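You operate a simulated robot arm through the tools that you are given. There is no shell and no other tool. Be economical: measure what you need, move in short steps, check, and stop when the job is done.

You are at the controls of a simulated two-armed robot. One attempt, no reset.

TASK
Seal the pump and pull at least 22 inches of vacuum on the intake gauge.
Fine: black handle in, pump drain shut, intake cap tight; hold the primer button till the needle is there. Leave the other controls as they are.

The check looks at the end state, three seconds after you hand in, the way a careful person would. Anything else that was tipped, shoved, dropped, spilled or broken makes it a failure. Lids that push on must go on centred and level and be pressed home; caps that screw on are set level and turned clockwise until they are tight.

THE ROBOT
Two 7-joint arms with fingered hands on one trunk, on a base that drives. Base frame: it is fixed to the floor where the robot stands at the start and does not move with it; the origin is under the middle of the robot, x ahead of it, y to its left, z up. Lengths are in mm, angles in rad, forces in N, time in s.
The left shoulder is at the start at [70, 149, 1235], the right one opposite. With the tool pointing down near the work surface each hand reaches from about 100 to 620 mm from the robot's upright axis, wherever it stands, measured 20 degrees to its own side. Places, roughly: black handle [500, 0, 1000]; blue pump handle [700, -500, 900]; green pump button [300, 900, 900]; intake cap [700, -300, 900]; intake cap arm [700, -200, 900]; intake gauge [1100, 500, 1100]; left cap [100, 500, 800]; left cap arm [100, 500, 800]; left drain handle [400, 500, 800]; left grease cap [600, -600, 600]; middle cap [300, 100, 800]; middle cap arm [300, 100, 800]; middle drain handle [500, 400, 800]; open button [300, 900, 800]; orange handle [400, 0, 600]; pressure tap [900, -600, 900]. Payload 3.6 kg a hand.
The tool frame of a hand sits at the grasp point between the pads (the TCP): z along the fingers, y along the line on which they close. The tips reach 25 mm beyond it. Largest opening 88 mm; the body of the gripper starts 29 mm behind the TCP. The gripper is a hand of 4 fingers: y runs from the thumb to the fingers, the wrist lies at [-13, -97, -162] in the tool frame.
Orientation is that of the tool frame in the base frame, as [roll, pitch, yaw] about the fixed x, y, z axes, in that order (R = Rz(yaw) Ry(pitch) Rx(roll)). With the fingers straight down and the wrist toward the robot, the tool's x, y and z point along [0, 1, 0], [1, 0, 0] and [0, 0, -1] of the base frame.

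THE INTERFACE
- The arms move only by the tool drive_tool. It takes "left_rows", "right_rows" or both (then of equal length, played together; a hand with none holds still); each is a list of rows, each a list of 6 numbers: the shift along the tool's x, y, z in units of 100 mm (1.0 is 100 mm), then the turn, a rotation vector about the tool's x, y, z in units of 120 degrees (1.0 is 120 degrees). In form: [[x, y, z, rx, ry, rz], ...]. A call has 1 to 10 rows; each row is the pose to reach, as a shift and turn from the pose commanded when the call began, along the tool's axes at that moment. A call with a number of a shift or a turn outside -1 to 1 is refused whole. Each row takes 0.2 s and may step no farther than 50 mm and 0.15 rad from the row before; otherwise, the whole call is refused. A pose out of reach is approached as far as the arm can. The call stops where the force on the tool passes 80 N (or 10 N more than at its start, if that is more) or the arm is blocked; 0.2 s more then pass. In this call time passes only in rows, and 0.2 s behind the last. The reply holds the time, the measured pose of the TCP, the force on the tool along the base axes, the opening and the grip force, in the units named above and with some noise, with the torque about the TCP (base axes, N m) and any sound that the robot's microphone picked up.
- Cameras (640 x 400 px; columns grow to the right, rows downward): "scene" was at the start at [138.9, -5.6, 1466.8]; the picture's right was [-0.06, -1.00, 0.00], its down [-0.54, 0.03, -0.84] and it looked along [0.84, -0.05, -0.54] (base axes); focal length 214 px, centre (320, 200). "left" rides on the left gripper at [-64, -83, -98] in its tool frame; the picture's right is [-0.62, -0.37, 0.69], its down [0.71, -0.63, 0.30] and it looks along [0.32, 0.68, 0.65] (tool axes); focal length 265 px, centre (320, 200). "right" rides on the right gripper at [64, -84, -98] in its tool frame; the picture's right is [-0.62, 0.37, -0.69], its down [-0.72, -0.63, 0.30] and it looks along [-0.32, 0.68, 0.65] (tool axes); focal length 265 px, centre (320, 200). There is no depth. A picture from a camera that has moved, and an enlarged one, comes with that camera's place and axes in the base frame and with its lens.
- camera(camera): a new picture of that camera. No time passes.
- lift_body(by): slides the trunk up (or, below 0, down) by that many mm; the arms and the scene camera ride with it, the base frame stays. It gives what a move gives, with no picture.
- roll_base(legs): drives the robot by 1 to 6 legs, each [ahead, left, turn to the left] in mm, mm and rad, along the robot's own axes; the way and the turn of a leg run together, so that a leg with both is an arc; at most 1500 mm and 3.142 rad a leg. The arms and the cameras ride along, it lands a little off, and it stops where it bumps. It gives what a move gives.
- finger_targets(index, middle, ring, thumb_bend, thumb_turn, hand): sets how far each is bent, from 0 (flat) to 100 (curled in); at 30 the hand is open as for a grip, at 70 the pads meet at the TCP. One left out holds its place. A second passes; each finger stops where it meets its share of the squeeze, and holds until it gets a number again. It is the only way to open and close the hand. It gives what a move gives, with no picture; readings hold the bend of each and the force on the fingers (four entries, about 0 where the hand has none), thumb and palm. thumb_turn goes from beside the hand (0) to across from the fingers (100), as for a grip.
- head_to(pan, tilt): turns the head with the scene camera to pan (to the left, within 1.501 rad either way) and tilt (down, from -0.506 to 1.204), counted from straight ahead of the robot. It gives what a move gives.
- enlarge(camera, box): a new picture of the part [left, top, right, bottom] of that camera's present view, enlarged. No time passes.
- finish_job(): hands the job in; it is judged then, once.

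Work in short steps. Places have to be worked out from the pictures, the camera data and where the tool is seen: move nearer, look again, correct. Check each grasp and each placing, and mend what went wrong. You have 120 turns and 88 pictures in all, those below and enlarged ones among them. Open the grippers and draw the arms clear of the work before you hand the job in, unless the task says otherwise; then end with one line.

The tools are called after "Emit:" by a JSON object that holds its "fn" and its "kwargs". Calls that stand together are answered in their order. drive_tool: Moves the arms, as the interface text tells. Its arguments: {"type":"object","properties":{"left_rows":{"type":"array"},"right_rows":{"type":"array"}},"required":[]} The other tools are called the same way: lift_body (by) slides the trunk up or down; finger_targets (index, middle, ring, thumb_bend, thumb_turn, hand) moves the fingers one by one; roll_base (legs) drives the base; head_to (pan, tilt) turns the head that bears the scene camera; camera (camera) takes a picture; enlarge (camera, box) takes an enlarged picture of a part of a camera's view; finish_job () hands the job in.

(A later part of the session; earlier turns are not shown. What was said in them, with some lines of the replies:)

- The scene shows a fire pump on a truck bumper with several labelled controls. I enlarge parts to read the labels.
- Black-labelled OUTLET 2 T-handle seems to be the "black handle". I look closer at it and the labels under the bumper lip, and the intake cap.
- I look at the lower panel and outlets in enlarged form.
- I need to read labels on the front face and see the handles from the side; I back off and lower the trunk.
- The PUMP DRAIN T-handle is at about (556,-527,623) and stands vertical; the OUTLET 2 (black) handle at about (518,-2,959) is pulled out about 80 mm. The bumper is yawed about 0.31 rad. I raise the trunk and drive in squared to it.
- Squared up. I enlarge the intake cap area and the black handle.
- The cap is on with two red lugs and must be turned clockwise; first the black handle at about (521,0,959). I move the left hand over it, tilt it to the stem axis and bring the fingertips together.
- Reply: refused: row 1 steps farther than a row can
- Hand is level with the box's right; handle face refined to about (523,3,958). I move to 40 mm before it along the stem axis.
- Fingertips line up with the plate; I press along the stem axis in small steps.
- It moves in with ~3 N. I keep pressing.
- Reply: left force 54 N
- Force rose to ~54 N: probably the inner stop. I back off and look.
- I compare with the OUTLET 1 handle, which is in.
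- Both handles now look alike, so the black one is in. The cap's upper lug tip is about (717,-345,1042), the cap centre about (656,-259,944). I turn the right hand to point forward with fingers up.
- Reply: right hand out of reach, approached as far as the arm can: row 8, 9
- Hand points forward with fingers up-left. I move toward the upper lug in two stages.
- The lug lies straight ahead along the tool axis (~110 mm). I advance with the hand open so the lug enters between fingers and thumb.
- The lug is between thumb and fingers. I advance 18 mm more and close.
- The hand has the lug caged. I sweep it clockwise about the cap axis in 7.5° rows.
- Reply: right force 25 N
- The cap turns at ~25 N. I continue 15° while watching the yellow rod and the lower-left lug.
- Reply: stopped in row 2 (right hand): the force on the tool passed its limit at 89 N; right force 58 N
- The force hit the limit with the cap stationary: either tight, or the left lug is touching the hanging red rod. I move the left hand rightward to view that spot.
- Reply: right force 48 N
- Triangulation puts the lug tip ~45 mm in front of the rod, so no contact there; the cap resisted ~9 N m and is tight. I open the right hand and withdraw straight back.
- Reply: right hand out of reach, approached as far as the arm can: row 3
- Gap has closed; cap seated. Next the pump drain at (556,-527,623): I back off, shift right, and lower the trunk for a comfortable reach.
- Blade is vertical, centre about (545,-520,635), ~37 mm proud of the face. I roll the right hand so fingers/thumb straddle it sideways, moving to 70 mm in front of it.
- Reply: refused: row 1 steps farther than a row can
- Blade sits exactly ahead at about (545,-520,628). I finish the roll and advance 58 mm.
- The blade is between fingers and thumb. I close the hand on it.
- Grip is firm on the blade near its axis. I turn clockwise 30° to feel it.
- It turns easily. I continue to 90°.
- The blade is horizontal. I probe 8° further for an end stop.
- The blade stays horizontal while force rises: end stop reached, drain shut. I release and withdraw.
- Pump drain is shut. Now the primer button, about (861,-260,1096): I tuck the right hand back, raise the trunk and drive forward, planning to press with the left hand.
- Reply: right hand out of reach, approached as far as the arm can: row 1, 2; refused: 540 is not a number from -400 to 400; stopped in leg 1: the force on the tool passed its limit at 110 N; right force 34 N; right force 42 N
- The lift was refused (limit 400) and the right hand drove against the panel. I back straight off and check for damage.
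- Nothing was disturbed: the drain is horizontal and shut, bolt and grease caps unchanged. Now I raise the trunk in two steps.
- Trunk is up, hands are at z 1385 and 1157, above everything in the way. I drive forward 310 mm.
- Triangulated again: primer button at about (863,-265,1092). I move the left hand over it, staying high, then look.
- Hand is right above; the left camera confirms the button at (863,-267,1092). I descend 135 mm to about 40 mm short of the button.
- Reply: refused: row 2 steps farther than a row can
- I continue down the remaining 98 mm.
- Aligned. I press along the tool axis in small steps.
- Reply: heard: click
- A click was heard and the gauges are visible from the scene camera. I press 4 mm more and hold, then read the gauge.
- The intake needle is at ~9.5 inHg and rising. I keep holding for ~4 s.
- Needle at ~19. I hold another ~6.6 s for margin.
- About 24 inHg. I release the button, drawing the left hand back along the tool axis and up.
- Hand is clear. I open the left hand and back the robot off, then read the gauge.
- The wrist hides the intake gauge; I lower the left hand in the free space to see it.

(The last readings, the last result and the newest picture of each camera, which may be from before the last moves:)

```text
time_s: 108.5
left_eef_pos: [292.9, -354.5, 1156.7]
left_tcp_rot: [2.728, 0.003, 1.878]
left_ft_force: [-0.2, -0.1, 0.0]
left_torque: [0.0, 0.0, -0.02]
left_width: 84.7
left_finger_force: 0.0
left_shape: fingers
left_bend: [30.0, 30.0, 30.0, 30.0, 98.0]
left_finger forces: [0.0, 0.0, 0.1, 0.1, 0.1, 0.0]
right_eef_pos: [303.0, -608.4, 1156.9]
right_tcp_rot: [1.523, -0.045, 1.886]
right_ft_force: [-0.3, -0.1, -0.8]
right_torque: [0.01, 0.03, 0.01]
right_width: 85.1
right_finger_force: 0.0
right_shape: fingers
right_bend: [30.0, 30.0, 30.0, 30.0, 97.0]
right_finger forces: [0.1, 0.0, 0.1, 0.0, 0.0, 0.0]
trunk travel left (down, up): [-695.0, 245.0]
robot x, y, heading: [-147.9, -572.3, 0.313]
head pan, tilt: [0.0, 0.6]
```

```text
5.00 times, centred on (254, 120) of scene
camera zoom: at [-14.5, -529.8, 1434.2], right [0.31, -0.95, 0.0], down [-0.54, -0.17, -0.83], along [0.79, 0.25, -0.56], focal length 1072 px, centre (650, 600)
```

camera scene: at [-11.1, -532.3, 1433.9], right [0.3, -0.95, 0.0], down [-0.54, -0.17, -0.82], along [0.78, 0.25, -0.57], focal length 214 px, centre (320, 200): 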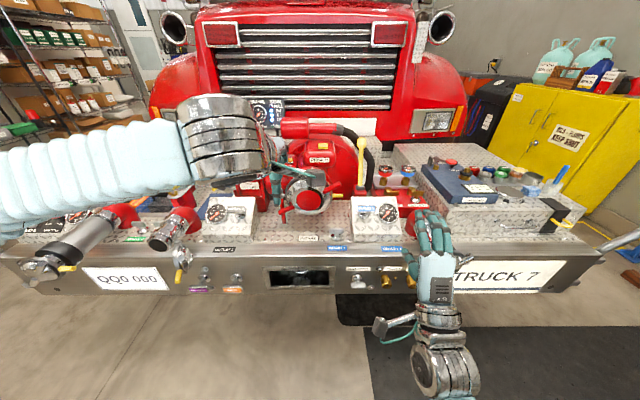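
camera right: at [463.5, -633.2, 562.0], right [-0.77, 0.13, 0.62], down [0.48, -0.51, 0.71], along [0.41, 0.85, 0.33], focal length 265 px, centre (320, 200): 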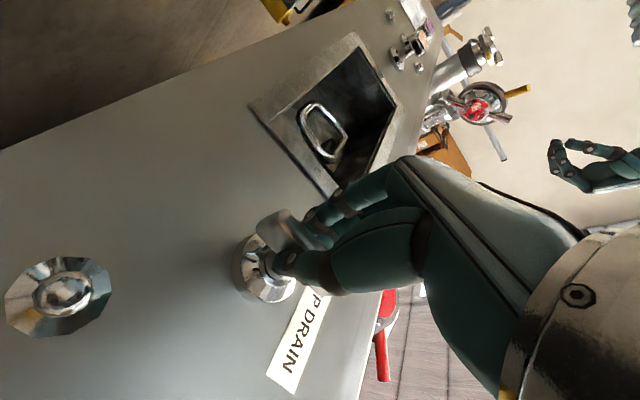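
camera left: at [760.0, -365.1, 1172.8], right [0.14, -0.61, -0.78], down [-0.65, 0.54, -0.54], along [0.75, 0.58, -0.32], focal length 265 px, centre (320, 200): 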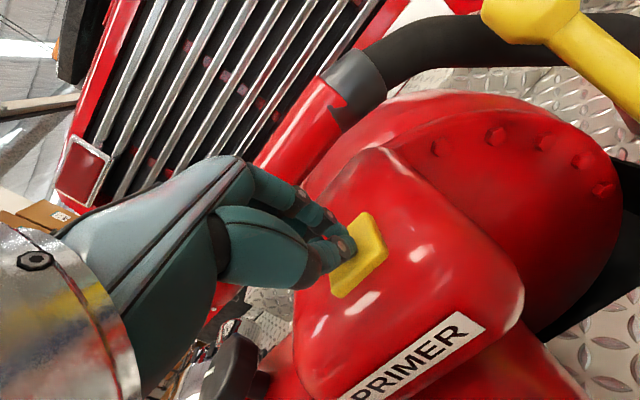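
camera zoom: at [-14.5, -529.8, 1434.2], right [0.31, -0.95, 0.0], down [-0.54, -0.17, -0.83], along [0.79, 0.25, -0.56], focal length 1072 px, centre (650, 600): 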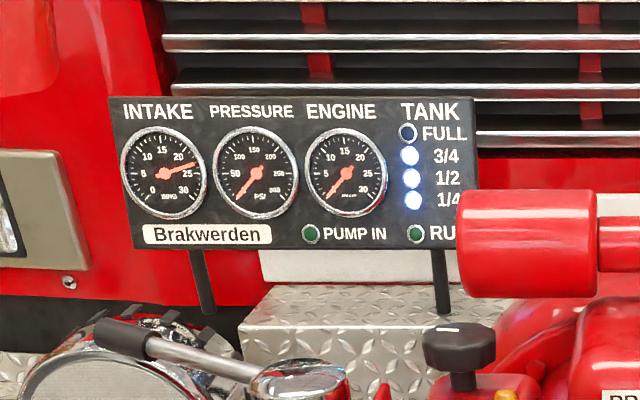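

Emit:
{"fn": "enlarge", "kwargs": {"camera": "scene", "box": [212, 103, 236, 125]}}

```text
16.00 times, centred on (224, 114) of scene
camera zoom: at [-14.5, -529.8, 1434.2], right [0.31, -0.95, 0.0], down [-0.54, -0.17, -0.83], along [0.79, 0.25, -0.56], focal length 3432 px, centre (1856, 1576)
```

zoom: 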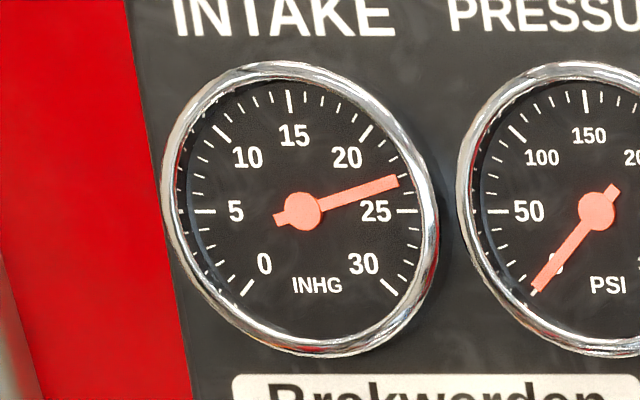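

Reading ~23.3 inHg. I check whether it is holding by letting 2 s pass and looking again, with the arms away from the work.

Emit:
{"fn": "drive_tool", "kwargs": {"left_rows": [[0, 0, 0, 0, 0, 0], [0, 0, 0, 0, 0, 0], [0, 0, 0, 0, 0, 0], [0, 0, 0, 0, 0, 0], [0, 0, 0, 0, 0, 0], [0, 0, 0, 0, 0, 0], [0, 0, 0, 0, 0, 0], [0, 0, 0, 0, 0, 0], [0, 0, 0, 0, 0, 0], [0, 0, 0, 0, 0, 0]]}}

Emit:
{"fn": "enlarge", "kwargs": {"camera": "scene", "box": [212, 103, 236, 125]}}

Emit:
{"fn": "enlarge", "kwargs": {"camera": "scene", "box": [190, 150, 430, 300]}}

```text
time_s: 110.7
left_eef_pos: [292.9, -354.2, 1157.4]
left_tcp_rot: [2.729, 0.0, 1.879]
left_ft_force: [-0.8, 0.5, 0.4]
left_torque: [-0.01, -0.01, 0.02]
left_width: 84.7
left_finger_force: 0.0
left_shape: fingers
left_bend: [30.0, 30.0, 30.0, 30.0, 98.0]
left_finger forces: [0.1, 0.0, 0.0, 0.0, 0.1, 0.0]
right_eef_pos: [303.3, -610.5, 1155.9]
right_tcp_rot: [1.524, -0.045, 1.886]
right_ft_force: [-0.7, 0.7, 0.3]
right_torque: [0.0, 0.0, -0.01]
right_width: 85.5
right_finger_force: 0.0
right_shape: fingers
right_bend: [30.0, 30.0, 30.0, 30.0, 97.0]
right_finger forces: [0.0, 0.1, 0.1, 0.0, 0.1, 0.1]
trunk travel left (down, up): [-695.0, 245.0]
robot x, y, heading: [-144.7, -573.7, 0.312]
head pan, tilt: [0.0, 0.6]
```

```text
16.00 times, centred on (224, 114) of scene
camera zoom: at [-13.5, -530.6, 1434.1], right [0.31, -0.95, 0.0], down [-0.54, -0.17, -0.83], along [0.79, 0.25, -0.56], focal length 3432 px, centre (1856, 1576)
```

zoom: 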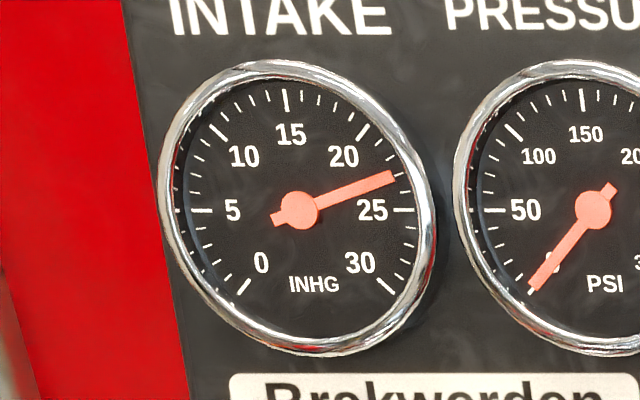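

```text
2.67 times, centred on (310, 225) of scene
camera zoom: at [-13.5, -530.6, 1434.1], right [0.31, -0.95, 0.0], down [-0.54, -0.17, -0.83], along [0.79, 0.25, -0.56], focal length 572 px, centre (347, 133)
```

zoom: 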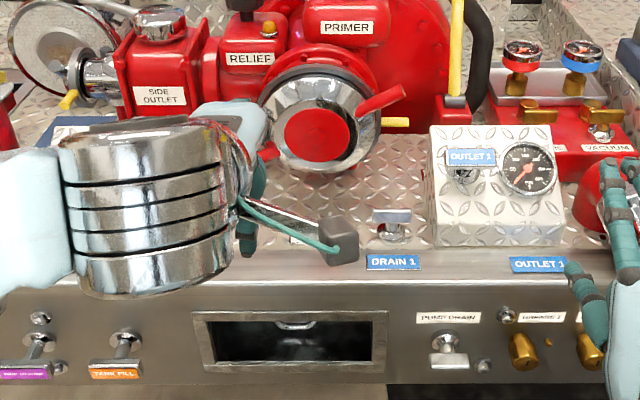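

About 23 inHg, sinking only ~0.1 inHg per second, so it stays above 22 through the check. Black handle is in, drain shut, cap tight, both hands open and clear; I hand in now.

Emit:
{"fn": "finish_job", "kwargs": {}}

```text
The job is handed in.
```

The pump is sealed: black handle in, pump drain shut, intake cap tight. The intake gauge read about 23 inHg at hand-in, falling roughly 0.1 a second, so it should still be above 22 at the check. Once, the right hand drove into the front panel below the drain; nothing there looked moved afterwards.
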